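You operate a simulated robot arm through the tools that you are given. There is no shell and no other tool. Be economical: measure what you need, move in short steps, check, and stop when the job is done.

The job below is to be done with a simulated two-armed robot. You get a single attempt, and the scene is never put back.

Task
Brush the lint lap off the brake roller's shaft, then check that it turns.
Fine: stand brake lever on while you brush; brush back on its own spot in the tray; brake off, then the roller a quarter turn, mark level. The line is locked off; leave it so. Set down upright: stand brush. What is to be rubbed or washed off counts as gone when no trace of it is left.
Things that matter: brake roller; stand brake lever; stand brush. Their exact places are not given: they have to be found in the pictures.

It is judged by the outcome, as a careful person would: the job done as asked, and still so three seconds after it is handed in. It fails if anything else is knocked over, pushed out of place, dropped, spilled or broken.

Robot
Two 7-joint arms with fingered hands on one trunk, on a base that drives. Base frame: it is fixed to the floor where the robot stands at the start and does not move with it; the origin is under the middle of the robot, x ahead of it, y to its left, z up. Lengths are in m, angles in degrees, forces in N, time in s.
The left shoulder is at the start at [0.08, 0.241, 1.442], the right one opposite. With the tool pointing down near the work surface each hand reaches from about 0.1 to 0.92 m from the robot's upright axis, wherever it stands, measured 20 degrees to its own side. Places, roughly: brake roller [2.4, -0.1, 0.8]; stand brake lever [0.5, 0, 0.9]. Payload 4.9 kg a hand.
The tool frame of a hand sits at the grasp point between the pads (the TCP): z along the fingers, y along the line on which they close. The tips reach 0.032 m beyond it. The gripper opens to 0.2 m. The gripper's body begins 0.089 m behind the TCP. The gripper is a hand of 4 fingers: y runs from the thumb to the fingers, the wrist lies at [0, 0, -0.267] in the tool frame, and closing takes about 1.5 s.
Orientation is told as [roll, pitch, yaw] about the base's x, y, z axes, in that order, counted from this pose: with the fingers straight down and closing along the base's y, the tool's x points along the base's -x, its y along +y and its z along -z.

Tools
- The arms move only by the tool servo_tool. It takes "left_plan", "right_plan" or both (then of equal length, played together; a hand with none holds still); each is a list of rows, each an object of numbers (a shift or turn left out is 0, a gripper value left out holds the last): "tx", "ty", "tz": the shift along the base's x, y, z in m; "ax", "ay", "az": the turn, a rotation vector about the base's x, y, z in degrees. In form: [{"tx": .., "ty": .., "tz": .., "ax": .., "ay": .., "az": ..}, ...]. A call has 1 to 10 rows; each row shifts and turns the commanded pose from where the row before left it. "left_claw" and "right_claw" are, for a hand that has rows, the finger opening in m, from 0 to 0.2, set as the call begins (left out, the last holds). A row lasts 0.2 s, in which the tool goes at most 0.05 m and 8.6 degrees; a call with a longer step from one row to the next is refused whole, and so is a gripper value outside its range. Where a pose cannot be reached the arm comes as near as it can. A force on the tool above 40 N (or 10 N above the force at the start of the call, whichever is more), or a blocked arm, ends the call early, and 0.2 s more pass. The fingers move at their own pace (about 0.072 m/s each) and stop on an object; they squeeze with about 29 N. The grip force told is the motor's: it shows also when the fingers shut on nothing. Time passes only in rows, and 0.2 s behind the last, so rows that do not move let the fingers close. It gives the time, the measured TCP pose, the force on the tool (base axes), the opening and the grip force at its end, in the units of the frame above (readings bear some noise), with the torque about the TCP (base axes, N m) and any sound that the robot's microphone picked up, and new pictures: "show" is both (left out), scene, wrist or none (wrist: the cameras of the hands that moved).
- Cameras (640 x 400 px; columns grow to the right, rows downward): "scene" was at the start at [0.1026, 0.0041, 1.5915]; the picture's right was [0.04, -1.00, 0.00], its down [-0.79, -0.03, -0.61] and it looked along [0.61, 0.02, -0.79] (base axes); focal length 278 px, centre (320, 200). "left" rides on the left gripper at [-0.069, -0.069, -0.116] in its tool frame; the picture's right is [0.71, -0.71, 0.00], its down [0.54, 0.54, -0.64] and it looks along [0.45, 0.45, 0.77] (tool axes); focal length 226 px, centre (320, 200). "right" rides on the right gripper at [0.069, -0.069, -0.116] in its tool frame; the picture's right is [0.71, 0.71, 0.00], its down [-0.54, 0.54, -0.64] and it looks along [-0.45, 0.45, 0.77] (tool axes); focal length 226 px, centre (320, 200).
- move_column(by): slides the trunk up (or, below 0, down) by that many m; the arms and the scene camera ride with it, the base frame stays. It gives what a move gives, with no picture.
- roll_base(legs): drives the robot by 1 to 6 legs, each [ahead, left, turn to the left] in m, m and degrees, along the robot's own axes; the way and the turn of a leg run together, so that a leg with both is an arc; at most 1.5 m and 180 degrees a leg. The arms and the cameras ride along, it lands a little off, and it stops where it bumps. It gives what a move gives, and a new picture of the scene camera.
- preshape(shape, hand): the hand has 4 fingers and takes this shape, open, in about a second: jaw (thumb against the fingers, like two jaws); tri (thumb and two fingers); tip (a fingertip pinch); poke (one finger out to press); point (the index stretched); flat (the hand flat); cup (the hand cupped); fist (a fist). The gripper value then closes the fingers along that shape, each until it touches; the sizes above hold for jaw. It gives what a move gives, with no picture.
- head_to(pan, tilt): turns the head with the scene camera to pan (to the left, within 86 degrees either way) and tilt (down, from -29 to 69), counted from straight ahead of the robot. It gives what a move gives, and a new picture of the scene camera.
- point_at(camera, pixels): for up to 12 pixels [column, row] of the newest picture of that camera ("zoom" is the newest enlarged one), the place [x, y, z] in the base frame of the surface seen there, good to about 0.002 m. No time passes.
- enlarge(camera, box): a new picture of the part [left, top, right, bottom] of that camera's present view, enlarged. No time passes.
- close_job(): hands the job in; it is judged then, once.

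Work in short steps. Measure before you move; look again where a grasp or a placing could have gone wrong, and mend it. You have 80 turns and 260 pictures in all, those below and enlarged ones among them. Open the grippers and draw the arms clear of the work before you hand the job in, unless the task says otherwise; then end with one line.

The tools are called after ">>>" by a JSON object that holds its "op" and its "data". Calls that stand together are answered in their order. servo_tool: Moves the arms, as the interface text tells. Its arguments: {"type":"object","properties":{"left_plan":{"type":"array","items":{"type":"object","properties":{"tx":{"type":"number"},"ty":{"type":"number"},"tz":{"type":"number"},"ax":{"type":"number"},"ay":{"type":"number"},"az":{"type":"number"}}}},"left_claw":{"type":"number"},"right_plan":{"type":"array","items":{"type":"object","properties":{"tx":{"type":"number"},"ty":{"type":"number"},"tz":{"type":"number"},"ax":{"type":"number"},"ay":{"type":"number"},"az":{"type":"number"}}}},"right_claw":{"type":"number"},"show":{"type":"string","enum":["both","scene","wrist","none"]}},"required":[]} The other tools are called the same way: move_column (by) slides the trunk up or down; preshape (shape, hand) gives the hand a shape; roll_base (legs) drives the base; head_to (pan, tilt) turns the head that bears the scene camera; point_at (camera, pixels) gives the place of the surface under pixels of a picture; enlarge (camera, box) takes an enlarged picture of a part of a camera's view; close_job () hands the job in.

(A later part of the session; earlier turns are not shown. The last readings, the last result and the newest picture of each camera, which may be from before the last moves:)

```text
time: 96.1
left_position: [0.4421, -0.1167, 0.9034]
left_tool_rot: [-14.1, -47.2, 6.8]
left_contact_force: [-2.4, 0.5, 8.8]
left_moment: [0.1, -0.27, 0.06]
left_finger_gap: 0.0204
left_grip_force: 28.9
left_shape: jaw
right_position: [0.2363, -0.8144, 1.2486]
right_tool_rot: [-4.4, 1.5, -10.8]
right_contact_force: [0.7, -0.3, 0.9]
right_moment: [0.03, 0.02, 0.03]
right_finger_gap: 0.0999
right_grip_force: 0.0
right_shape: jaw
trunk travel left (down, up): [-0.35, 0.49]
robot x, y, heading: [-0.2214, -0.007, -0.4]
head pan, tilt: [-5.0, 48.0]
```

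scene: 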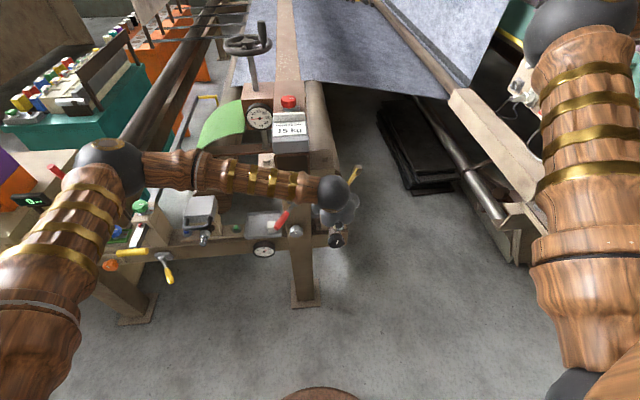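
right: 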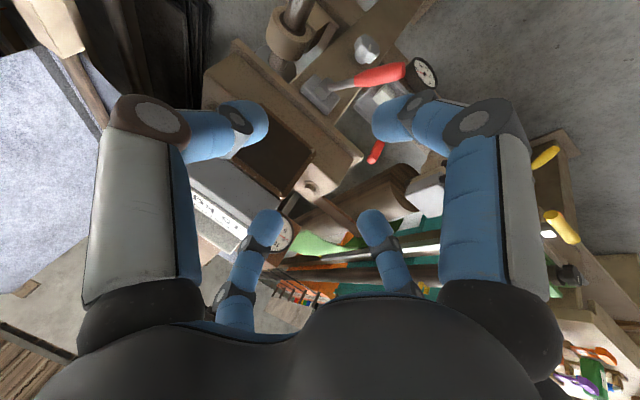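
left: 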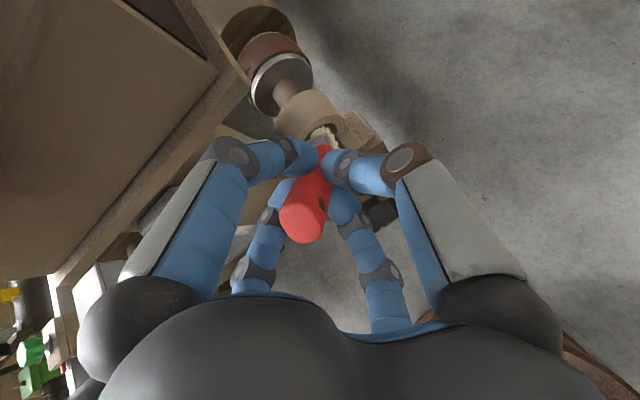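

Contact at 9 N. Sideways strokes here, then 12 mm and 24 mm deeper toward the bearing.

>>> {"op": "servo_tool", "data": {"left_plan": [{"ty": 0.01, "tz": -0.001}, {"ty": -0.02}, {"ty": 0.02}, {"ty": -0.02}, {"ty": 0.02}, {"ty": -0.02}, {"ty": 0.02}, {"ty": -0.02}, {"ty": 0.01}], "show": "none"}}

>>> {"op": "servo_tool", "data": {"left_plan": [{"tx": 0.012}, {"ty": 0.01}, {"ty": -0.02}, {"ty": 0.02}, {"ty": -0.02}, {"ty": 0.02}, {"ty": -0.02}, {"ty": 0.02}, {"ty": -0.01}], "show": "none"}}

>>> {"op": "servo_tool", "data": {"left_plan": [{"tz": 0.02}, {"tx": -0.04, "tz": 0.015}, {"tx": -0.04}, {}], "show": "wrist"}}

>>> {"op": "enlarge", "data": {"camera": "left", "box": [250, 50, 390, 180]}}

```text
time: 98.1
left_position: [0.4435, -0.1161, 0.9019]
left_tool_rot: [-14.2, -47.1, 6.8]
left_contact_force: [0.5, -0.9, 0.4]
left_moment: [-0.11, -0.1, -0.04]
left_finger_gap: 0.0208
left_grip_force: 29.3
left_shape: jaw
right_position: [0.2367, -0.8139, 1.2492]
right_tool_rot: [-4.3, 1.6, -10.7]
right_contact_force: [-0.7, -0.2, 0.0]
right_moment: [-0.02, -0.02, 0.0]
right_finger_gap: 0.1
right_grip_force: 0.0
right_shape: jaw
trunk travel left (down, up): [-0.35, 0.49]
robot x, y, heading: [-0.2219, -0.0091, -0.8]
head pan, tilt: [-5.0, 48.0]
```

```text
time: 100.1
left_position: [0.4569, -0.1146, 0.9022]
left_tool_rot: [-14.1, -47.2, 6.7]
left_contact_force: [-0.9, 0.0, 0.3]
left_moment: [0.04, -0.04, 0.04]
left_finger_gap: 0.0207
left_grip_force: 29.1
left_shape: jaw
right_position: [0.2374, -0.815, 1.2494]
right_tool_rot: [-4.3, 1.6, -10.7]
right_contact_force: [0.9, -0.6, -0.2]
right_moment: [-0.01, 0.0, 0.0]
right_finger_gap: 0.1
right_grip_force: 0.1
right_shape: jaw
trunk travel left (down, up): [-0.35, 0.49]
robot x, y, heading: [-0.2213, -0.0043, -0.5]
head pan, tilt: [-5.0, 48.0]
```

```text
time: 101.1
left_position: [0.3757, -0.1149, 0.9371]
left_tool_rot: [-14.1, -47.0, 6.8]
left_contact_force: [1.1, 0.2, -0.8]
left_moment: [0.0, 0.05, 0.03]
left_finger_gap: 0.0206
left_grip_force: 29.2
left_shape: jaw
right_position: [0.2382, -0.8136, 1.2498]
right_tool_rot: [-4.3, 1.6, -10.8]
right_contact_force: [0.5, 1.0, -0.1]
right_moment: [-0.05, 0.0, -0.02]
right_finger_gap: 0.0998
right_grip_force: 0.1
right_shape: jaw
trunk travel left (down, up): [-0.35, 0.49]
robot x, y, heading: [-0.2226, -0.0063, -0.8]
head pan, tilt: [-5.0, 48.0]
```

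left: 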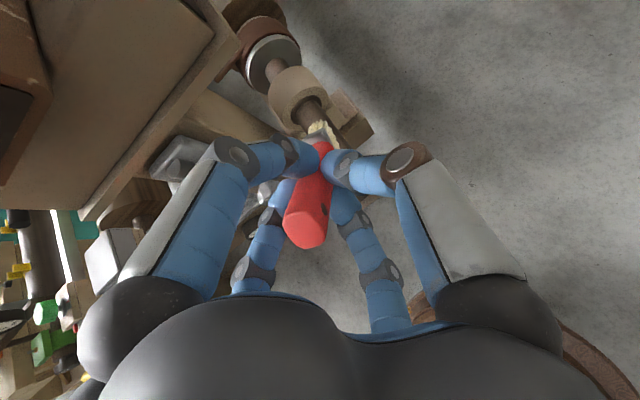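

```text
3.08 times, centred on (320, 115) of left
```

zoom: 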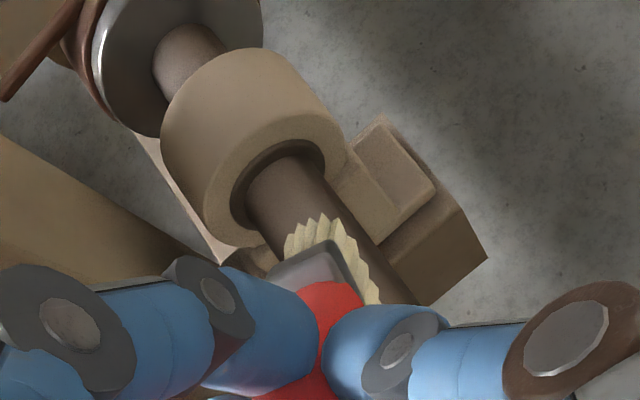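

No lint is visible by the bearing now. I lift the brush away to view the whole shaft.

>>> {"op": "servo_tool", "data": {"left_plan": [{"tx": -0.03, "tz": 0.03}, {"tx": -0.03, "tz": 0.03}, {"ty": 0.04, "tx": -0.02}, {"ty": 0.04}, {"ty": 0.04}, {"ty": 0.04}, {}], "show": "both"}}

>>> {"op": "enlarge", "data": {"camera": "scene", "box": [310, 185, 360, 255]}}

>>> {"op": "enlarge", "data": {"camera": "scene", "box": [200, 200, 360, 320]}}

```text
time: 102.7
left_position: [0.2963, 0.0394, 0.9937]
left_tool_rot: [-14.0, -47.2, 6.8]
left_contact_force: [-0.4, 0.6, -1.4]
left_moment: [0.03, 0.05, -0.01]
left_finger_gap: 0.0206
left_grip_force: 28.9
left_shape: jaw
left hand out of reach, approached as far as the arm can: row 6
right_position: [0.2383, -0.8148, 1.2484]
right_tool_rot: [-4.4, 1.6, -10.7]
right_contact_force: [0.0, 0.4, 0.0]
right_moment: [-0.01, 0.03, -0.02]
right_finger_gap: 0.1
right_grip_force: 0.1
right_shape: jaw
trunk travel left (down, up): [-0.35, 0.49]
robot x, y, heading: [-0.2235, -0.0014, -0.6]
head pan, tilt: [-5.0, 48.0]
```

scene: 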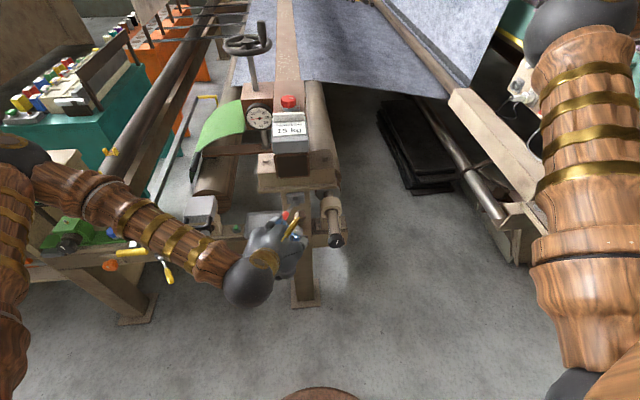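
left: 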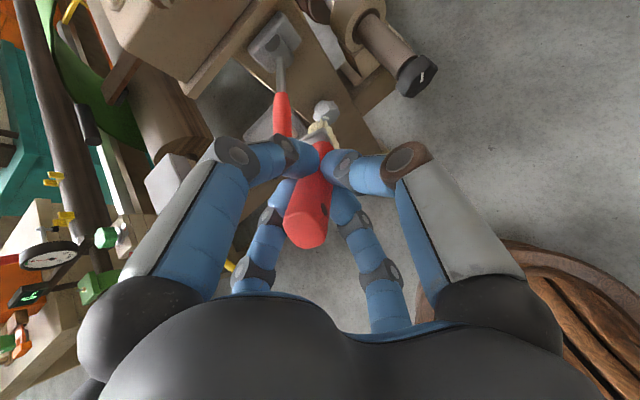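

```text
5.71 times, centred on (335, 220) of scene
```

zoom: 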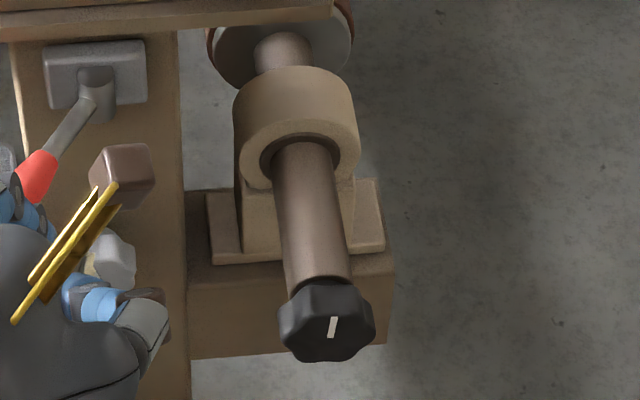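

```text
3.33 times, centred on (280, 260) of scene
```

zoom: 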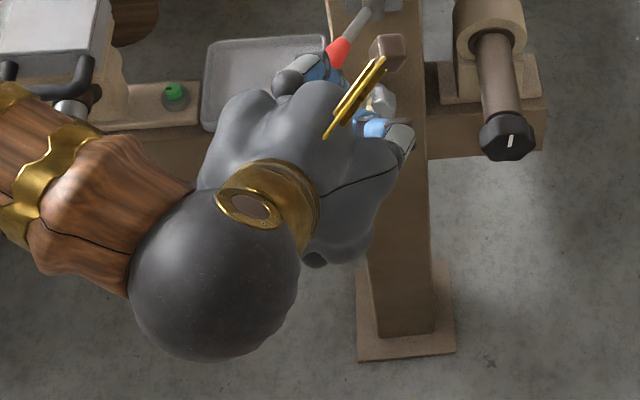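

The shaft looks clean from above. I double-check with the wrist camera, then raise the brush well clear of the lever.

>>> {"op": "enlarge", "data": {"camera": "left", "box": [320, 0, 440, 100]}}

>>> {"op": "servo_tool", "data": {"left_plan": [{"tz": 0.03}, {"tz": 0.04}, {"tz": 0.04}, {"ay": 7}, {"ay": 7}, {"ay": 7, "ty": 0.03}, {"ay": 7, "ty": 0.03}, {"ty": 0.03}, {"ty": 0.03}, {}], "show": "both"}}

>>> {"op": "enlarge", "data": {"camera": "scene", "box": [150, 140, 350, 300]}}

```text
4.00 times, centred on (380, 50) of left
```

zoom: 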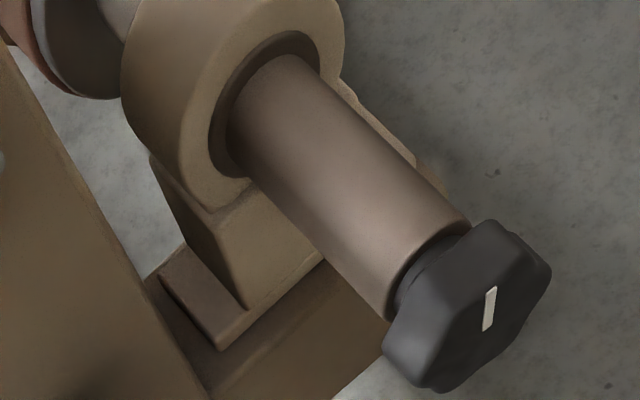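

```text
time: 104.9
left_position: [0.328, 0.1411, 1.0926]
left_tool_rot: [-10.7, -19.2, 4.9]
left_contact_force: [0.0, -0.9, -1.1]
left_moment: [0.03, 0.03, 0.01]
left_finger_gap: 0.0205
left_grip_force: 29.1
left_shape: jaw
left hand out of reach, approached as far as the arm can: row 1, 2, 3
right_position: [0.238, -0.8142, 1.2492]
right_tool_rot: [-4.4, 1.6, -10.8]
right_contact_force: [0.5, 0.0, -0.7]
right_moment: [0.01, -0.02, 0.01]
right_finger_gap: 0.0998
right_grip_force: 0.1
right_shape: jaw
trunk travel left (down, up): [-0.35, 0.49]
robot x, y, heading: [-0.2267, -0.0084, -0.5]
head pan, tilt: [-5.0, 48.0]
```

scene: 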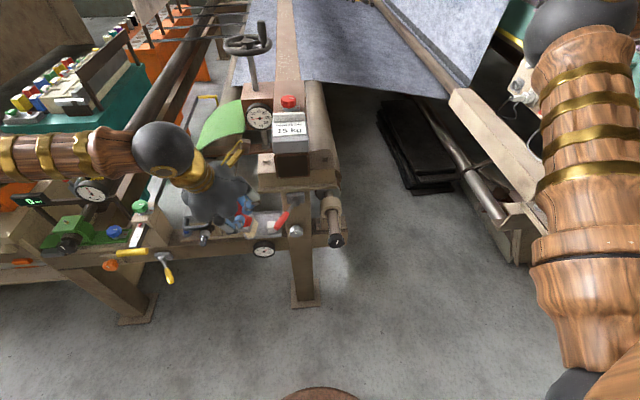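
left: 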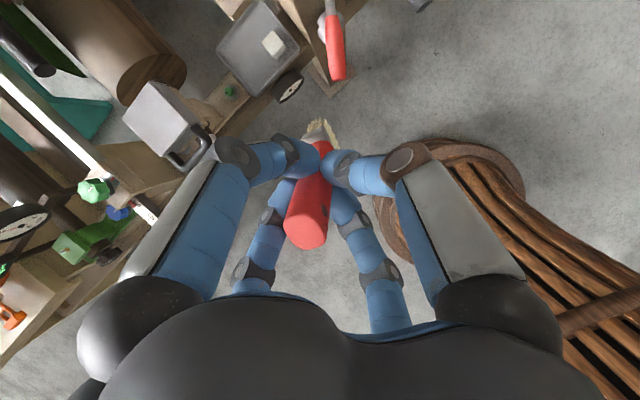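

```text
2.50 times, centred on (250, 220) of scene
```

zoom: 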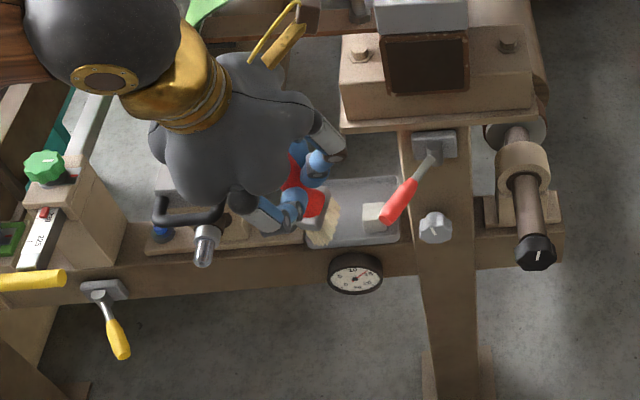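

Shaft is fully clean, lever still on. Now I measure how the brush sits in the hand to put it back upright.

>>> {"op": "enlarge", "data": {"camera": "left", "box": [260, 100, 380, 260]}}

>>> {"op": "point_at", "data": {"camera": "zoom", "pixels": [[225, 330], [260, 230], [270, 190], [280, 130], [255, 125], [310, 130], [285, 110], [260, 80], [320, 110], [190, 320], [275, 330], [225, 365]]}}

>>> {"op": "enlarge", "data": {"camera": "scene", "box": [220, 180, 280, 250]}}

>>> {"op": "point_at", "data": {"camera": "zoom", "pixels": [[215, 120], [255, 180], [270, 215], [255, 235], [300, 230], [285, 250], [330, 225]]}}

```text
2.50 times, centred on (320, 180) of left
```

zoom: 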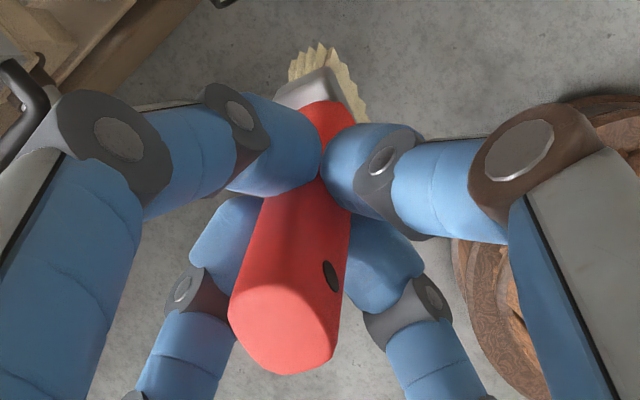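

```text
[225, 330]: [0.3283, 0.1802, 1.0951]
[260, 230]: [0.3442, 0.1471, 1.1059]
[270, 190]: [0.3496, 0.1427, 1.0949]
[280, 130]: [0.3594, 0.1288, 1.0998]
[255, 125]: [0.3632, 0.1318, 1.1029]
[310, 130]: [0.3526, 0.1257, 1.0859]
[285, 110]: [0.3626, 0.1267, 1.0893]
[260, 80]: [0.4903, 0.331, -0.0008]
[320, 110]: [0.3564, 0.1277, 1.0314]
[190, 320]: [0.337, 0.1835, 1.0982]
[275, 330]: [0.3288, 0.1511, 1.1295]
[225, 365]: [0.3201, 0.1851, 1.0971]
```

```text
5.71 times, centred on (250, 215) of scene
```

zoom: 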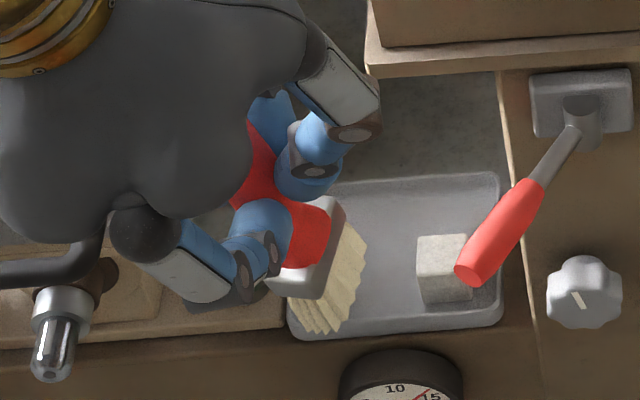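

```text
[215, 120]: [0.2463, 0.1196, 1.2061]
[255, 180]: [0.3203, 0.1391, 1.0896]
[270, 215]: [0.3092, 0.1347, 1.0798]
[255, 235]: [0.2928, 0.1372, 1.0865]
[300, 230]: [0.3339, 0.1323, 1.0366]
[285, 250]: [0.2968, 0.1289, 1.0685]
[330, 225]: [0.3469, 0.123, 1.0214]
```

I re-pick proper pixels on the handle, ferrule and bristles from both views.

>>> {"op": "point_at", "data": {"camera": "zoom", "pixels": [[250, 165], [300, 245], [318, 215], [300, 280], [325, 275], [338, 215], [310, 320], [345, 280], [360, 245], [325, 332], [352, 318], [240, 190]]}}

>>> {"op": "point_at", "data": {"camera": "left", "pixels": [[306, 236], [312, 215], [312, 200], [316, 180], [324, 160], [322, 146], [314, 138], [318, 130], [316, 124], [332, 136], [325, 206]]}}

```text
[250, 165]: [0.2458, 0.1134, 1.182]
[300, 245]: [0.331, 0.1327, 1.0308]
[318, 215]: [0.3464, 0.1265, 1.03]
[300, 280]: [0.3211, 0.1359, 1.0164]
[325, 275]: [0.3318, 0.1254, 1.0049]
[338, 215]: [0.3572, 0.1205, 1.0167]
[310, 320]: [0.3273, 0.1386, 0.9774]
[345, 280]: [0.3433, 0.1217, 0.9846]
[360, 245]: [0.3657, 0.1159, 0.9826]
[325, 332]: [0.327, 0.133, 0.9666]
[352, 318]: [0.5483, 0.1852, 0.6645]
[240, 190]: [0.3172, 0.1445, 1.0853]
```

```text
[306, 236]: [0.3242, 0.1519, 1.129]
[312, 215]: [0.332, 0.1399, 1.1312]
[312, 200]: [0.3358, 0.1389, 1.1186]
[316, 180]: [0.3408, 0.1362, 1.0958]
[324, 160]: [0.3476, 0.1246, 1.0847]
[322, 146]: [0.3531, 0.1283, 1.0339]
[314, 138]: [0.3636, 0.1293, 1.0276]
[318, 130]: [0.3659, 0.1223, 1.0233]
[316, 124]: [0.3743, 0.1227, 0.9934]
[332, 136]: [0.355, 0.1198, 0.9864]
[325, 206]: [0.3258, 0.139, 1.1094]
```

The brush leans ~14° (bristles forward) and ~6° (bristles right), with ~-12° yaw. I correct the hand's orientation here in free space and re-measure.

>>> {"op": "servo_tool", "data": {"left_plan": [{"ay": 7}, {"ay": 7}, {"ax": 6}, {"az": 6}, {"az": 6}, {}], "show": "both"}}

>>> {"op": "enlarge", "data": {"camera": "left", "box": [260, 100, 380, 260]}}

>>> {"op": "enlarge", "data": {"camera": "scene", "box": [220, 180, 280, 250]}}

```text
time: 106.3
left_position: [0.3281, 0.1417, 1.0923]
left_tool_rot: [-3.5, -5.8, 16.2]
left_contact_force: [0.0, -0.1, -1.3]
left_moment: [0.03, -0.01, 0.0]
left_finger_gap: 0.0206
left_grip_force: 29.7
left_shape: jaw
right_position: [0.238, -0.8149, 1.2498]
right_tool_rot: [-4.3, 1.5, -10.8]
right_contact_force: [-0.2, 0.6, 0.3]
right_moment: [0.02, 0.02, 0.04]
right_finger_gap: 0.0999
right_grip_force: 0.0
right_shape: jaw
trunk travel left (down, up): [-0.35, 0.49]
robot x, y, heading: [-0.2219, -0.0057, -0.6]
head pan, tilt: [-5.0, 48.0]
```

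scene: 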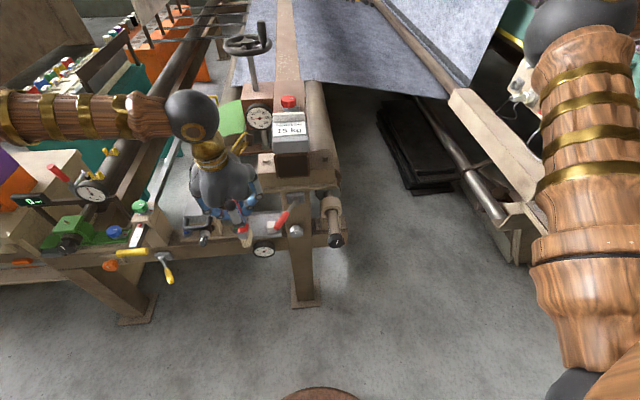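
left: 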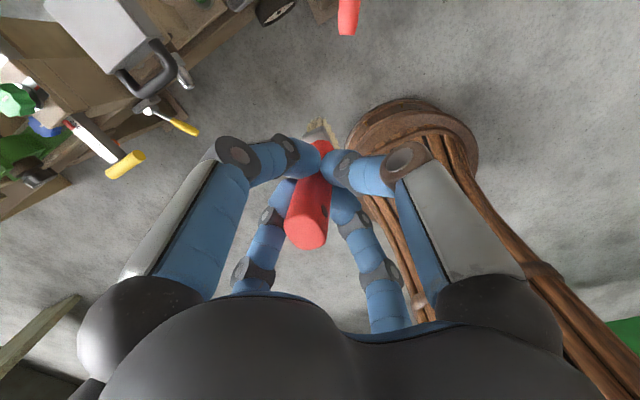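

```text
2.50 times, centred on (320, 180) of left
```

zoom: 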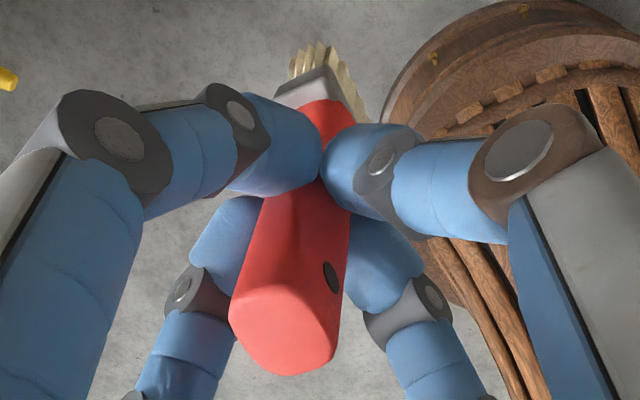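

```text
5.71 times, centred on (250, 215) of scene
```

zoom: 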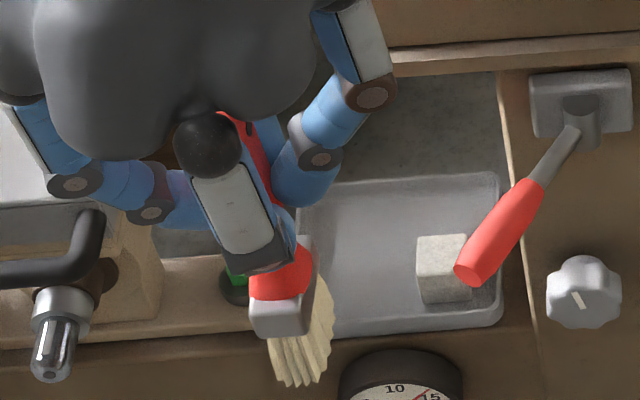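

Re-measure the brush in this pose.

>>> {"op": "point_at", "data": {"camera": "zoom", "pixels": [[257, 320], [278, 322], [297, 323], [305, 300], [311, 265], [280, 380], [316, 375], [330, 315], [280, 345], [300, 250], [285, 280], [255, 160]]}}

>>> {"op": "point_at", "data": {"camera": "left", "pixels": [[306, 236], [310, 215], [312, 200], [316, 180], [322, 160], [322, 146], [314, 138], [318, 130], [316, 122], [334, 136], [325, 206], [298, 215]]}}

```text
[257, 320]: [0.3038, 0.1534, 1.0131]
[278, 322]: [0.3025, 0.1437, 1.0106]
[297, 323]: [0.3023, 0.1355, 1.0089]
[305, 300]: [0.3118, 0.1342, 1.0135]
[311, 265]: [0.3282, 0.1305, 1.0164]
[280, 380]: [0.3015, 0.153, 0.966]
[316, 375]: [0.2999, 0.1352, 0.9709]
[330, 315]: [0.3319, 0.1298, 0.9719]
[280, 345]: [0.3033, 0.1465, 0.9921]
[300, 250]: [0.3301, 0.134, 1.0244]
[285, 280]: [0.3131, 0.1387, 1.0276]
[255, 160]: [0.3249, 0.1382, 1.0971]
```

```text
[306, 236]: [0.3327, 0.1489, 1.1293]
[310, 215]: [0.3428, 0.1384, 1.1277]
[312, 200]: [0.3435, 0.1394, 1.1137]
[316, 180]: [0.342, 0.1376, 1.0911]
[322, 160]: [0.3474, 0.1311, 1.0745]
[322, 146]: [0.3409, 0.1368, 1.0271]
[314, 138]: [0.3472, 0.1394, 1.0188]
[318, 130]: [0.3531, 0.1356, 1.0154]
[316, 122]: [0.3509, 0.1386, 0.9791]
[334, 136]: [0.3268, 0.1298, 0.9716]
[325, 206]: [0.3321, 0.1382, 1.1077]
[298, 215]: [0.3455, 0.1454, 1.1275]
```

The brush now hangs vertical within ~2°, centred on the TCP, its bottom 0.125 below TCP. I carry it at height to above the tray, slightly left (y=0.21) to stay off the press plate.

>>> {"op": "servo_tool", "data": {"left_plan": [{"tx": 0.04, "ty": 0.01, "az": 6}, {"tx": 0.042, "ty": 0.01}, {"tx": 0.042, "ty": 0.01}, {"tx": 0.042, "ty": 0.01}, {"tx": 0.042, "ty": 0.01}, {"tx": 0.042, "ty": 0.01}, {"tx": 0.043, "ty": 0.008}, {"tz": -0.04}, {"tz": -0.04}, {}], "show": "both"}}

>>> {"op": "enlarge", "data": {"camera": "scene", "box": [180, 140, 320, 250]}}

```text
time: 108.5
left_position: [0.6204, 0.209, 1.0123]
left_tool_rot: [-3.5, -5.8, 22.0]
left_contact_force: [-0.3, -0.1, -0.5]
left_moment: [0.02, 0.01, 0.01]
left_finger_gap: 0.0206
left_grip_force: 28.3
left_shape: jaw
right_position: [0.2382, -0.8147, 1.2488]
right_tool_rot: [-4.3, 1.6, -10.7]
right_contact_force: [-0.3, 0.0, 0.8]
right_moment: [0.01, 0.0, 0.04]
right_finger_gap: 0.1
right_grip_force: 0.1
right_shape: jaw
trunk travel left (down, up): [-0.35, 0.49]
robot x, y, heading: [-0.2202, -0.0039, -0.5]
head pan, tilt: [-5.0, 48.0]
```

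scene: 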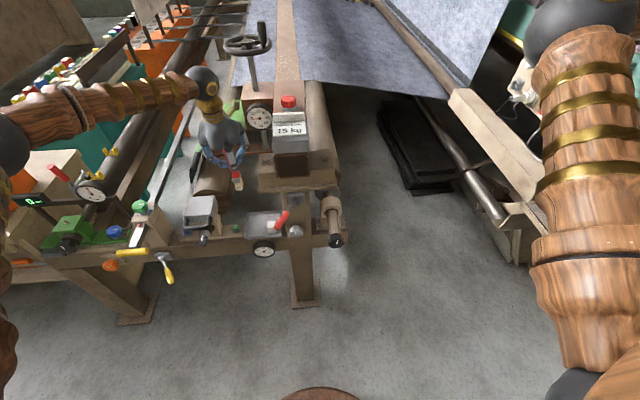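
left: 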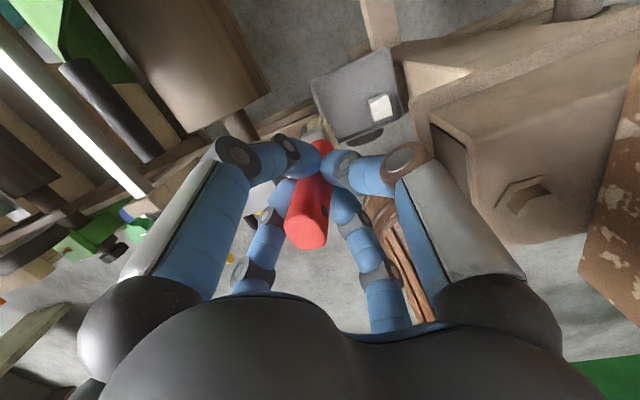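

```text
3.64 times, centred on (250, 195) of scene
```

zoom: 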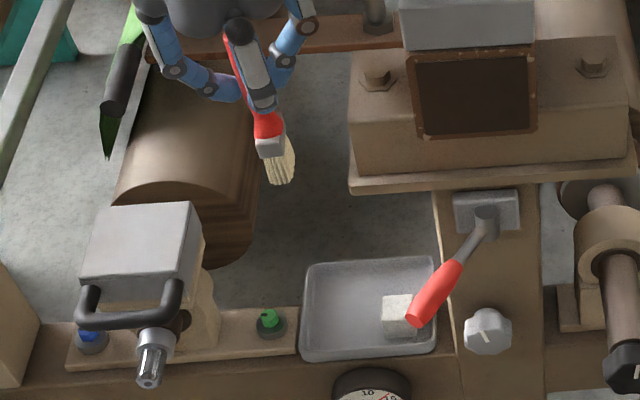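

Clear path. I descend to z≈0.83 at y=0.21 and then shift to the exact spot.

>>> {"op": "servo_tool", "data": {"left_plan": [{"tz": -0.04}, {"tz": -0.04}, {"tz": -0.04}, {"tz": -0.035}, {"tz": -0.025}, {}, {"ty": -0.012}, {"ty": -0.011}, {}], "show": "both"}}

>>> {"op": "enlarge", "data": {"camera": "scene", "box": [210, 160, 310, 245]}}

```text
time: 110.5
left_position: [0.6199, 0.1862, 0.8318]
left_tool_rot: [-3.5, -5.7, 22.2]
left_contact_force: [-1.0, -0.2, -0.4]
left_moment: [-0.04, -0.03, -0.01]
left_finger_gap: 0.0207
left_grip_force: 28.6
left_shape: jaw
right_position: [0.2383, -0.8142, 1.2504]
right_tool_rot: [-4.3, 1.6, -10.7]
right_contact_force: [-0.4, -0.2, 0.6]
right_moment: [-0.01, 0.0, 0.01]
right_finger_gap: 0.0996
right_grip_force: 0.2
right_shape: jaw
trunk travel left (down, up): [-0.35, 0.49]
robot x, y, heading: [-0.2194, -0.0021, -0.4]
head pan, tilt: [-5.0, 48.0]
```

scene: 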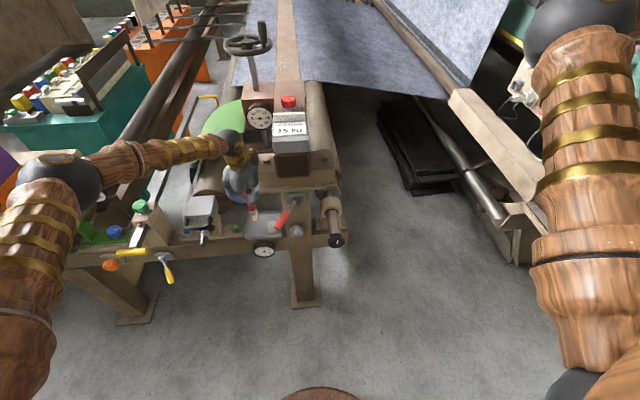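
left: 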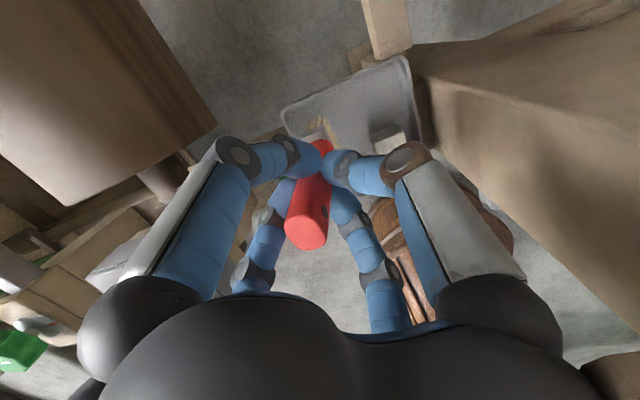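

```text
4.71 times, centred on (260, 202) of scene
```

zoom: 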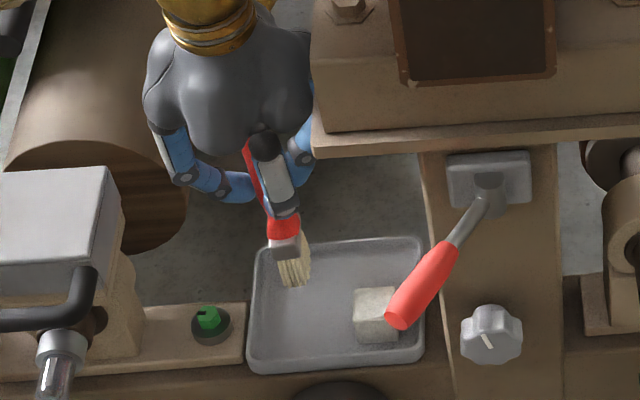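

The brush seems to lean slightly (bristles right) compared with its original picture. I measure it again before setting down.

>>> {"op": "point_at", "data": {"camera": "zoom", "pixels": [[272, 245], [285, 248], [297, 248], [304, 235], [283, 284], [303, 280], [310, 262], [283, 225], [297, 225], [252, 165], [262, 195]]}}

>>> {"op": "point_at", "data": {"camera": "left", "pixels": [[306, 236], [310, 215], [312, 200], [316, 180], [314, 138], [318, 130], [316, 122], [334, 136], [294, 225], [325, 220], [322, 235], [300, 198]]}}

```text
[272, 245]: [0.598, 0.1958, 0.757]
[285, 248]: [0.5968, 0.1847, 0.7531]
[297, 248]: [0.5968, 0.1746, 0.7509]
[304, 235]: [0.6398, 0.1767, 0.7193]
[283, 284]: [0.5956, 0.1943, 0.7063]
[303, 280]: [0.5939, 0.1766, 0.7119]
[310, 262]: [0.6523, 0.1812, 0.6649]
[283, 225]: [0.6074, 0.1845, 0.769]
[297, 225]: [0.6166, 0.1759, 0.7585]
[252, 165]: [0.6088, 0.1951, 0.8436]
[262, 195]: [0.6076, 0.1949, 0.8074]
```

```text
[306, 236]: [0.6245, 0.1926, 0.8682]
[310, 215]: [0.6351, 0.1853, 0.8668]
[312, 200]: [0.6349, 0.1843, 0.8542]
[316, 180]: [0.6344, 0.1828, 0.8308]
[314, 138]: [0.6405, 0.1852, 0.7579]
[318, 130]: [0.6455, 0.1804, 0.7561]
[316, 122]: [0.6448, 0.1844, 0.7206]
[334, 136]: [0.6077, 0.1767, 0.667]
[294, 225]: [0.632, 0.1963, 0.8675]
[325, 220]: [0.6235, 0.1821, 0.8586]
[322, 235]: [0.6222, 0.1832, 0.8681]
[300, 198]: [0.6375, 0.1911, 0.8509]
```

Lean is just ~2°, and the ferrule centre is (0.621,0.185). I trim by 2° and lower slowly until the bristles touch the tray.

>>> {"op": "servo_tool", "data": {"left_plan": [{"ax": 2, "ay": -1.5}, {"tz": -0.02, "ty": 0.001}, {"tz": -0.014}, {"tz": -0.003}, {"tz": -0.002}, {"tz": -0.001}, {}], "show": "scene"}}

>>> {"op": "enlarge", "data": {"camera": "scene", "box": [210, 160, 310, 245]}}

```text
time: 112.1
left_position: [0.6224, 0.1876, 0.7916]
left_tool_rot: [-2.3, -7.9, 21.9]
left_contact_force: [0.7, 0.0, -0.1]
left_moment: [-0.01, 0.03, -0.02]
left_finger_gap: 0.0206
left_grip_force: 29.0
left_shape: jaw
right_position: [0.2368, -0.8144, 1.2498]
right_tool_rot: [-4.3, 1.5, -10.7]
right_contact_force: [0.8, 0.1, -0.9]
right_moment: [-0.02, -0.01, 0.02]
right_finger_gap: 0.0999
right_grip_force: 0.0
right_shape: jaw
trunk travel left (down, up): [-0.35, 0.49]
robot x, y, heading: [-0.2231, -0.0057, -0.5]
head pan, tilt: [-5.0, 48.0]
```

scene: 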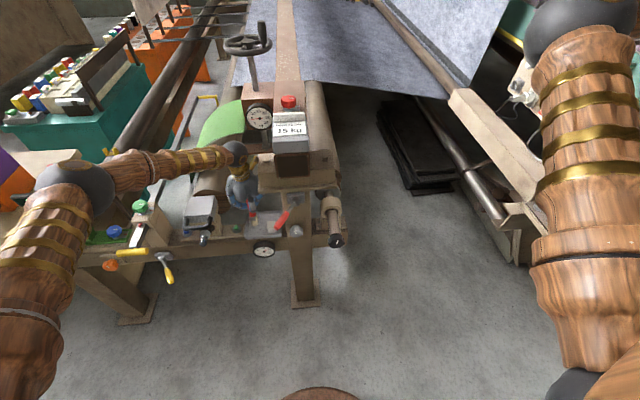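

```text
4.71 times, centred on (260, 202) of scene
```

zoom: 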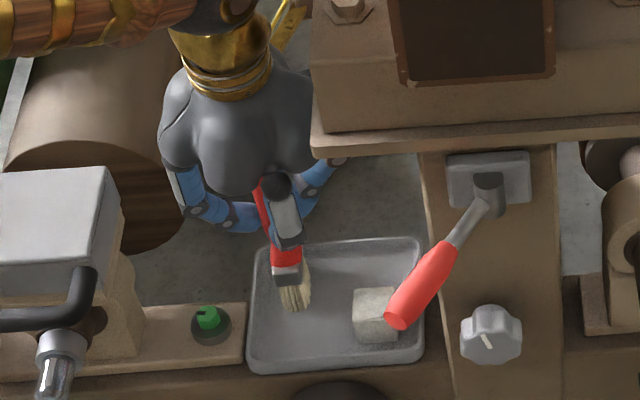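

No touch yet. Lower in 1 mm steps.

>>> {"op": "servo_tool", "data": {"left_plan": [{"tz": -0.001}, {"tz": -0.001}, {"tz": -0.001}, {}], "show": "none"}}

```text
time: 113.1
left_position: [0.6228, 0.1873, 0.791]
left_tool_rot: [-2.3, -8.1, 21.9]
left_contact_force: [2.7, -0.6, 11.6]
left_moment: [-0.01, -0.1, -0.02]
left_finger_gap: 0.0206
left_grip_force: 29.0
left_shape: jaw
right_position: [0.2361, -0.8141, 1.2495]
right_tool_rot: [-4.2, 1.5, -10.7]
right_contact_force: [0.5, 0.2, 0.6]
right_moment: [-0.01, 0.01, -0.01]
right_finger_gap: 0.1001
right_grip_force: 0.1
right_shape: jaw
trunk travel left (down, up): [-0.35, 0.49]
robot x, y, heading: [-0.2252, -0.0064, -0.8]
head pan, tilt: [-5.0, 48.0]
```

Touching (11 N). I relieve 1 mm and open the fingers.

>>> {"op": "servo_tool", "data": {"left_plan": [{"tz": 0.001}, {}], "show": "none"}}

>>> {"op": "servo_tool", "data": {"left_plan": [{}, {}, {}, {}, {}], "left_claw": 0.1, "show": "both"}}

>>> {"op": "enlarge", "data": {"camera": "scene", "box": [210, 160, 310, 245]}}

```text
time: 113.7
left_position: [0.6216, 0.1875, 0.7921]
left_tool_rot: [-2.3, -8.0, 21.9]
left_contact_force: [3.6, -1.3, 10.6]
left_moment: [-0.02, -0.17, 0.02]
left_finger_gap: 0.0207
left_grip_force: 29.6
left_shape: jaw
right_position: [0.2365, -0.8142, 1.2495]
right_tool_rot: [-4.1, 1.4, -10.8]
right_contact_force: [0.4, -0.3, 0.0]
right_moment: [0.03, 0.0, -0.03]
right_finger_gap: 0.1
right_grip_force: 0.1
right_shape: jaw
trunk travel left (down, up): [-0.35, 0.49]
robot x, y, heading: [-0.2253, -0.0033, -0.4]
head pan, tilt: [-5.0, 48.0]
```

```text
time: 114.9
left_position: [0.6217, 0.1872, 0.7912]
left_tool_rot: [-2.1, -8.0, 21.9]
left_contact_force: [-0.6, 0.0, 0.3]
left_moment: [0.0, 0.0, 0.02]
left_finger_gap: 0.0996
left_grip_force: 0.0
left_shape: jaw
right_position: [0.2375, -0.8141, 1.2495]
right_tool_rot: [-4.3, 1.6, -10.7]
right_contact_force: [-0.2, 0.7, -0.5]
right_moment: [0.01, -0.02, -0.03]
right_finger_gap: 0.0998
right_grip_force: 0.0
right_shape: jaw
trunk travel left (down, up): [-0.35, 0.49]
robot x, y, heading: [-0.2256, -0.0031, -0.5]
head pan, tilt: [-5.0, 48.0]
```

scene: 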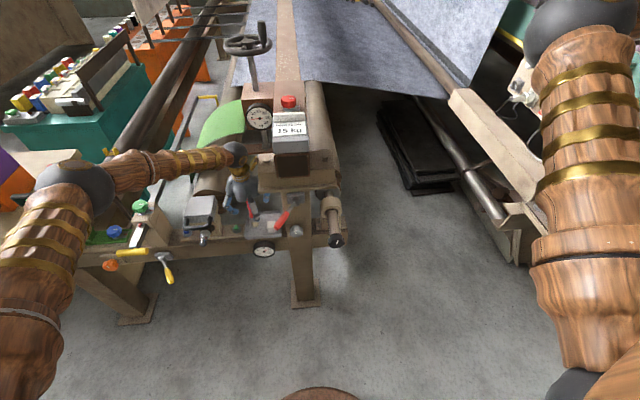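
left: 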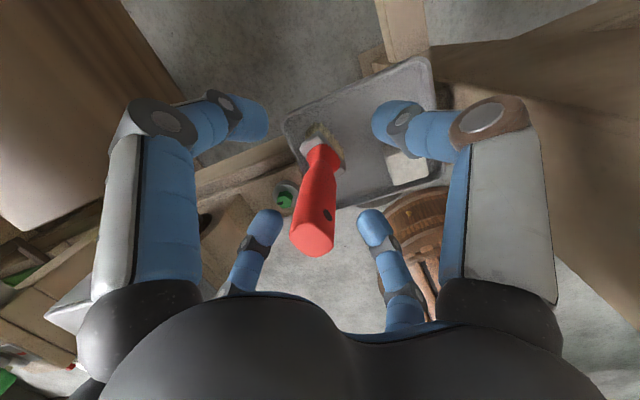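

```text
4.71 times, centred on (260, 202) of scene
```

zoom: 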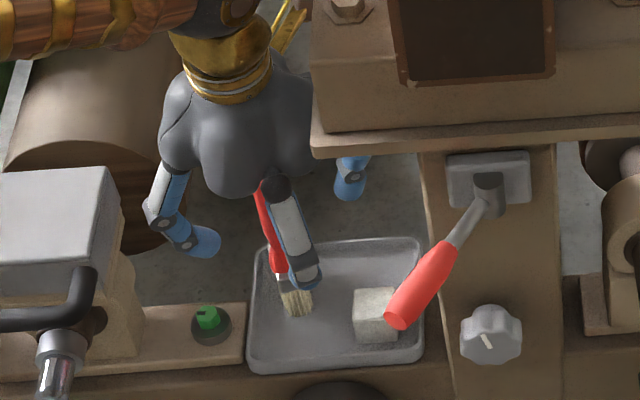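

Brush stands free. I shift the open hand 2 cm left inside its clearance (away from the plate edge), then rise straight up.

>>> {"op": "servo_tool", "data": {"left_plan": [{"ty": 0.01, "tz": 0.01}, {"ty": 0.01, "tz": 0.01}, {"tz": 0.03}, {"tz": 0.03}, {"tz": 0.04}, {"tz": 0.04}, {"tz": 0.04}, {"tx": -0.03, "tz": 0.03}, {"tx": -0.04, "tz": 0.02}, {"tx": -0.04}], "left_claw": 0.1, "show": "both"}}

>>> {"op": "enlarge", "data": {"camera": "scene", "box": [220, 170, 350, 260]}}

>>> {"op": "point_at", "data": {"camera": "zoom", "pixels": [[157, 128], [160, 160], [165, 200], [165, 225], [180, 225], [175, 255]]}}

```text
time: 117.1
left_position: [0.5096, 0.21, 1.0412]
left_tool_rot: [-2.3, -7.9, 21.9]
left_contact_force: [0.1, 0.9, -0.4]
left_moment: [0.01, 0.03, 0.0]
left_finger_gap: 0.0996
left_grip_force: 0.0
left_shape: jaw
right_position: [0.2367, -0.8138, 1.2498]
right_tool_rot: [-4.4, 1.4, -10.7]
right_contact_force: [-0.4, -0.2, -0.5]
right_moment: [0.0, 0.01, -0.02]
right_finger_gap: 0.0998
right_grip_force: 0.1
right_shape: jaw
trunk travel left (down, up): [-0.35, 0.49]
robot x, y, heading: [-0.2204, -0.0058, -0.7]
head pan, tilt: [-5.0, 48.0]
```

scene: 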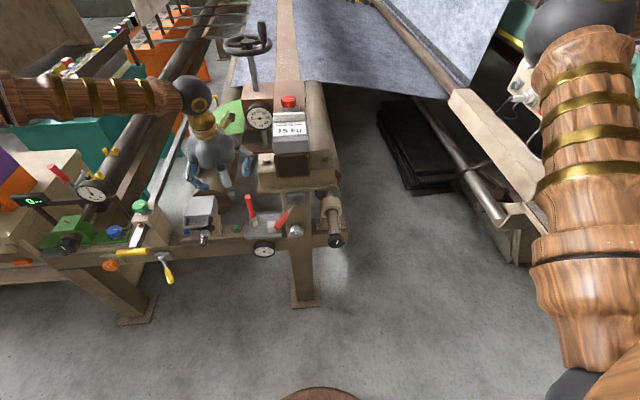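
left: 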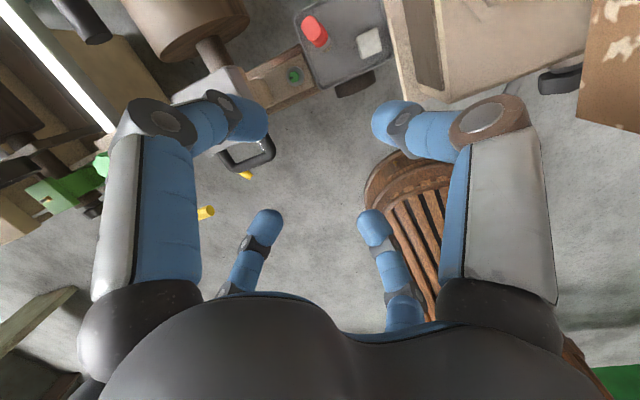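

```text
4.44 times, centred on (285, 215) of scene
```

zoom: 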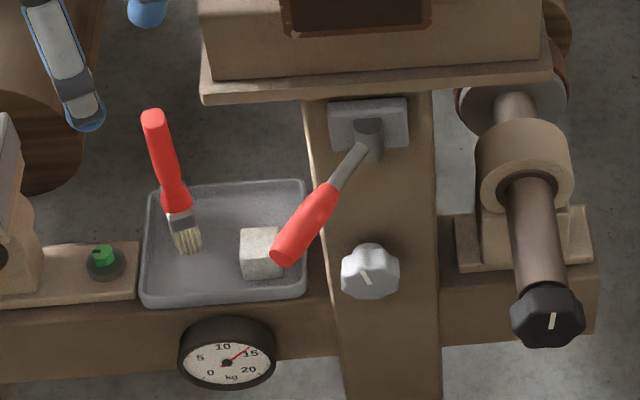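

```text
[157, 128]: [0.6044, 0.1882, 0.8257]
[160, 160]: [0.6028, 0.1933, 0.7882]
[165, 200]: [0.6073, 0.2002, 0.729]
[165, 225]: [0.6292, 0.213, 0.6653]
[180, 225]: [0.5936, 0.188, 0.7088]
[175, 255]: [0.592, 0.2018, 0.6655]
```

Brush stands upright in the tray. I check its footprint against the original (ferrule front x=0.600, y 0.1806–0.198).

>>> {"op": "point_at", "data": {"camera": "zoom", "pixels": [[153, 113], [170, 150], [175, 195], [168, 218], [178, 230], [192, 226], [183, 250], [198, 246]]}}

>>> {"op": "servo_tool", "data": {"left_plan": [{"tx": -0.04, "ty": 0.02}, {"tx": -0.04, "ty": 0.02}, {"tx": -0.04, "ty": 0.02, "tz": 0.01}, {"tx": -0.04, "ty": 0.02, "tz": 0.02}, {"tx": -0.03, "ty": 0.02, "tz": 0.03}, {"tz": 0.03}, {}], "show": "none"}}

```text
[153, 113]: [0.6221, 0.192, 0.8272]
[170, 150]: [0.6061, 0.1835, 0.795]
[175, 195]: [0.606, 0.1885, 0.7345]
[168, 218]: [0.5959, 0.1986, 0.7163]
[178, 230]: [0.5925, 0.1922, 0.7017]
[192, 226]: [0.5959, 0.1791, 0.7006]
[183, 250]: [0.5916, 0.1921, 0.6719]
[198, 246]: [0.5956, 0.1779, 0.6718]
```

```text
time: 118.7
left_position: [0.3231, 0.309, 1.1309]
left_tool_rot: [-2.2, -7.8, 21.9]
left_contact_force: [-0.2, -0.2, -0.1]
left_moment: [-0.04, -0.01, 0.0]
left_finger_gap: 0.0997
left_grip_force: 0.1
left_shape: jaw
right_position: [0.2394, -0.8135, 1.2495]
right_tool_rot: [-4.2, 1.6, -10.6]
right_contact_force: [-0.4, 0.1, 0.5]
right_moment: [-0.04, -0.04, -0.02]
right_finger_gap: 0.1002
right_grip_force: 0.1
right_shape: jaw
trunk travel left (down, up): [-0.35, 0.49]
robot x, y, heading: [-0.2205, -0.0074, -0.5]
head pan, tilt: [-5.0, 48.0]
```

Brush is within ~4 mm of its own spot. Next, brake off: I close the left hand and bring it to the lever's left side, tilted forward.

>>> {"op": "servo_tool", "data": {"left_plan": [{"ty": -0.02, "tz": -0.02, "az": -7.3}, {"ty": -0.02, "tz": -0.02, "az": -7.3}, {"ty": -0.02, "tz": -0.02, "az": -7.3}, {"ty": -0.02, "tz": -0.025, "ay": -7.5}, {"ty": -0.02, "tz": -0.025, "ay": -7.5}, {"ty": -0.02, "tz": -0.025, "ay": -7.5}, {"ty": -0.02, "tz": -0.025, "ay": -7.5}, {"ty": -0.02, "tz": -0.025, "ay": -4}, {"tz": -0.025}, {}], "left_claw": 0.0, "show": "both"}}

```text
time: 120.9
left_position: [0.3211, 0.1499, 0.9284]
left_tool_rot: [-2.3, -42.1, 0.1]
left_contact_force: [-0.3, 0.0, 0.5]
left_moment: [0.0, 0.01, -0.01]
left_finger_gap: 0.0
left_grip_force: 28.9
left_shape: jaw
left hand out of reach, approached as far as the arm can: row 9
right_position: [0.2368, -0.8148, 1.2503]
right_tool_rot: [-4.4, 1.6, -10.7]
right_contact_force: [-1.2, 0.1, 1.1]
right_moment: [-0.02, -0.04, 0.0]
right_finger_gap: 0.1002
right_grip_force: 0.0
right_shape: jaw
trunk travel left (down, up): [-0.35, 0.49]
robot x, y, heading: [-0.2293, -0.0108, -0.5]
head pan, tilt: [-5.0, 48.0]
```

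scene: 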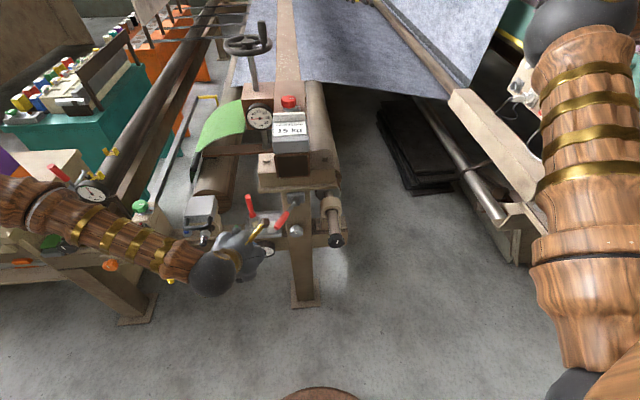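
left: 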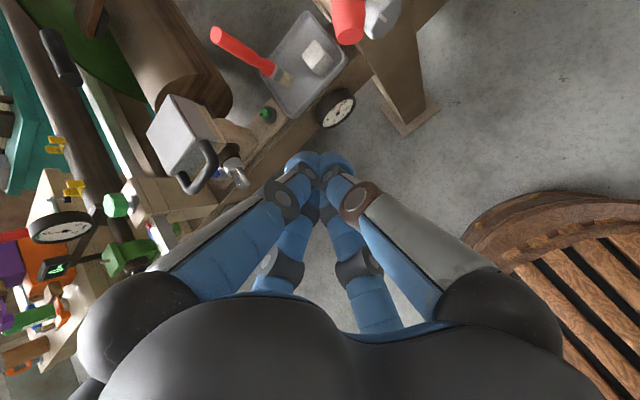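

Clear. I go forward to x≈0.42 beside the lever.

>>> {"op": "servo_tool", "data": {"left_plan": [{"tx": 0.03}, {"tx": 0.035, "tz": -0.005}, {"tx": 0.035, "tz": -0.008}, {"tz": -0.008}, {}], "show": "wrist"}}

```text
time: 122.1
left_position: [0.4219, 0.1479, 0.9092]
left_tool_rot: [-2.2, -41.9, 0.0]
left_contact_force: [-0.1, -0.6, 0.1]
left_moment: [0.0, -0.03, 0.0]
left_finger_gap: 0.0
left_grip_force: 28.2
left_shape: jaw
right_position: [0.2376, -0.8142, 1.2498]
right_tool_rot: [-4.2, 1.7, -10.7]
right_contact_force: [1.2, -1.4, 0.2]
right_moment: [0.03, -0.01, 0.02]
right_finger_gap: 0.0998
right_grip_force: 0.1
right_shape: jaw
trunk travel left (down, up): [-0.35, 0.49]
robot x, y, heading: [-0.2217, -0.0043, -0.5]
head pan, tilt: [-5.0, 48.0]
```

left: 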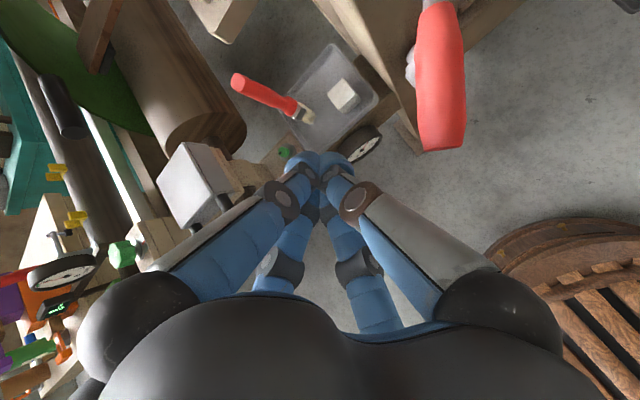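

Lever is to the right of the fingers. I push -y toward its other stop (about y=-0.02).

>>> {"op": "servo_tool", "data": {"left_plan": [{"ty": -0.03}, {"ty": -0.03}, {"ty": -0.02}, {"ty": -0.02}, {"ty": -0.02}, {"ty": -0.02}, {"ty": -0.015}, {"ty": -0.008}, {"ty": -0.006}, {}], "show": "wrist"}}

```text
time: 124.3
left_position: [0.4196, -0.0105, 0.9067]
left_tool_rot: [-1.6, -41.8, 0.4]
left_contact_force: [-9.2, 21.4, 3.4]
left_moment: [-0.22, -0.33, -0.19]
left_finger_gap: 0.0
left_grip_force: 29.5
left_shape: jaw
right_position: [0.2382, -0.8084, 1.2531]
right_tool_rot: [-4.4, 1.5, -10.3]
right_contact_force: [-0.2, 0.3, 0.3]
right_moment: [0.04, -0.04, -0.03]
right_finger_gap: 0.1
right_grip_force: 0.0
right_shape: jaw
trunk travel left (down, up): [-0.35, 0.49]
robot x, y, heading: [-0.2266, -0.0046, -0.7]
head pan, tilt: [-5.0, 48.0]
stopped in row 10 (left hand): the force on the tool passed its limit at 41 N (the readings are from after the stop); the commanded pose is now the measured one
```

left: 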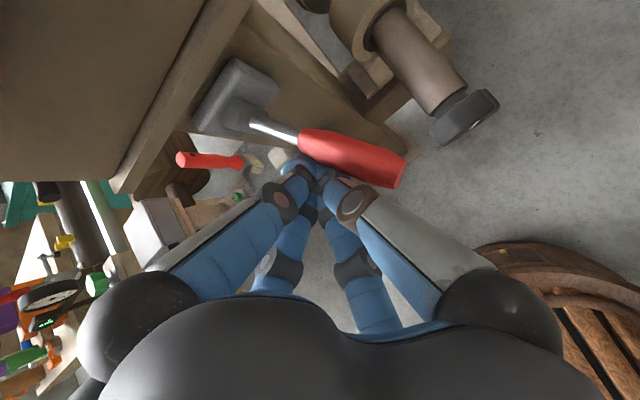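

Stop felt at 41 N. I back off to +y, retract, and check the lever position.

>>> {"op": "servo_tool", "data": {"left_plan": [{"ty": 0.03}, {"ty": 0.04}, {"ty": 0.03, "tx": -0.03}, {"tx": -0.04}, {"tx": -0.03, "tz": 0.03}, {"ty": 0.03, "tz": 0.03}, {"ty": 0.03, "tz": 0.03}, {"ty": 0.03, "tz": 0.03}, {"ty": 0.03, "tz": 0.03}, {"ty": 0.02, "tz": 0.03}], "left_claw": 0.0, "show": "scene"}}

>>> {"op": "enlarge", "data": {"camera": "scene", "box": [220, 170, 350, 260]}}

>>> {"op": "point_at", "data": {"camera": "zoom", "pixels": [[440, 190], [448, 215], [455, 230], [400, 150], [425, 175]]}}

```text
time: 126.5
left_position: [0.359, 0.2193, 1.0773]
left_tool_rot: [-2.0, -41.7, 0.2]
left_contact_force: [0.4, 0.2, -0.5]
left_moment: [-0.03, 0.01, -0.02]
left_finger_gap: 0.0
left_grip_force: 29.2
left_shape: jaw
left hand out of reach, approached as far as the arm can: row 8, 9, 10
right_position: [0.2382, -0.8126, 1.25]
right_tool_rot: [-4.4, 1.5, -10.6]
right_contact_force: [-0.5, 1.1, 0.3]
right_moment: [0.03, 0.0, 0.0]
right_finger_gap: 0.1
right_grip_force: 0.1
right_shape: jaw
trunk travel left (down, up): [-0.35, 0.49]
robot x, y, heading: [-0.2222, -0.0051, -0.4]
head pan, tilt: [-5.0, 48.0]
```

scene: 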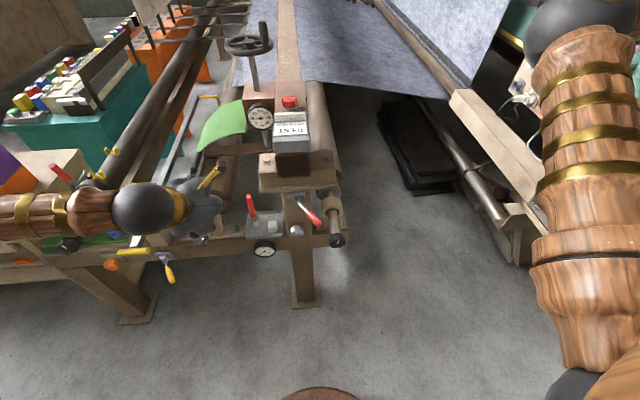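

```text
4.44 times, centred on (285, 215) of scene
```

zoom: 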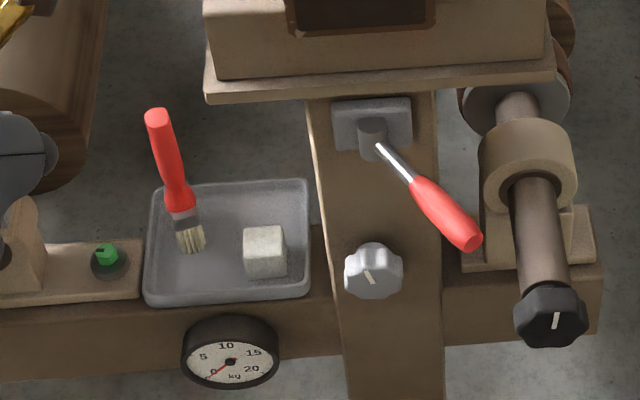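

```text
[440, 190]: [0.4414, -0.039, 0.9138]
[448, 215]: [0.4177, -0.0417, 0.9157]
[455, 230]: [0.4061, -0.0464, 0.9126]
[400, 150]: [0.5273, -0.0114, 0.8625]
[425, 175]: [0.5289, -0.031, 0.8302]
```

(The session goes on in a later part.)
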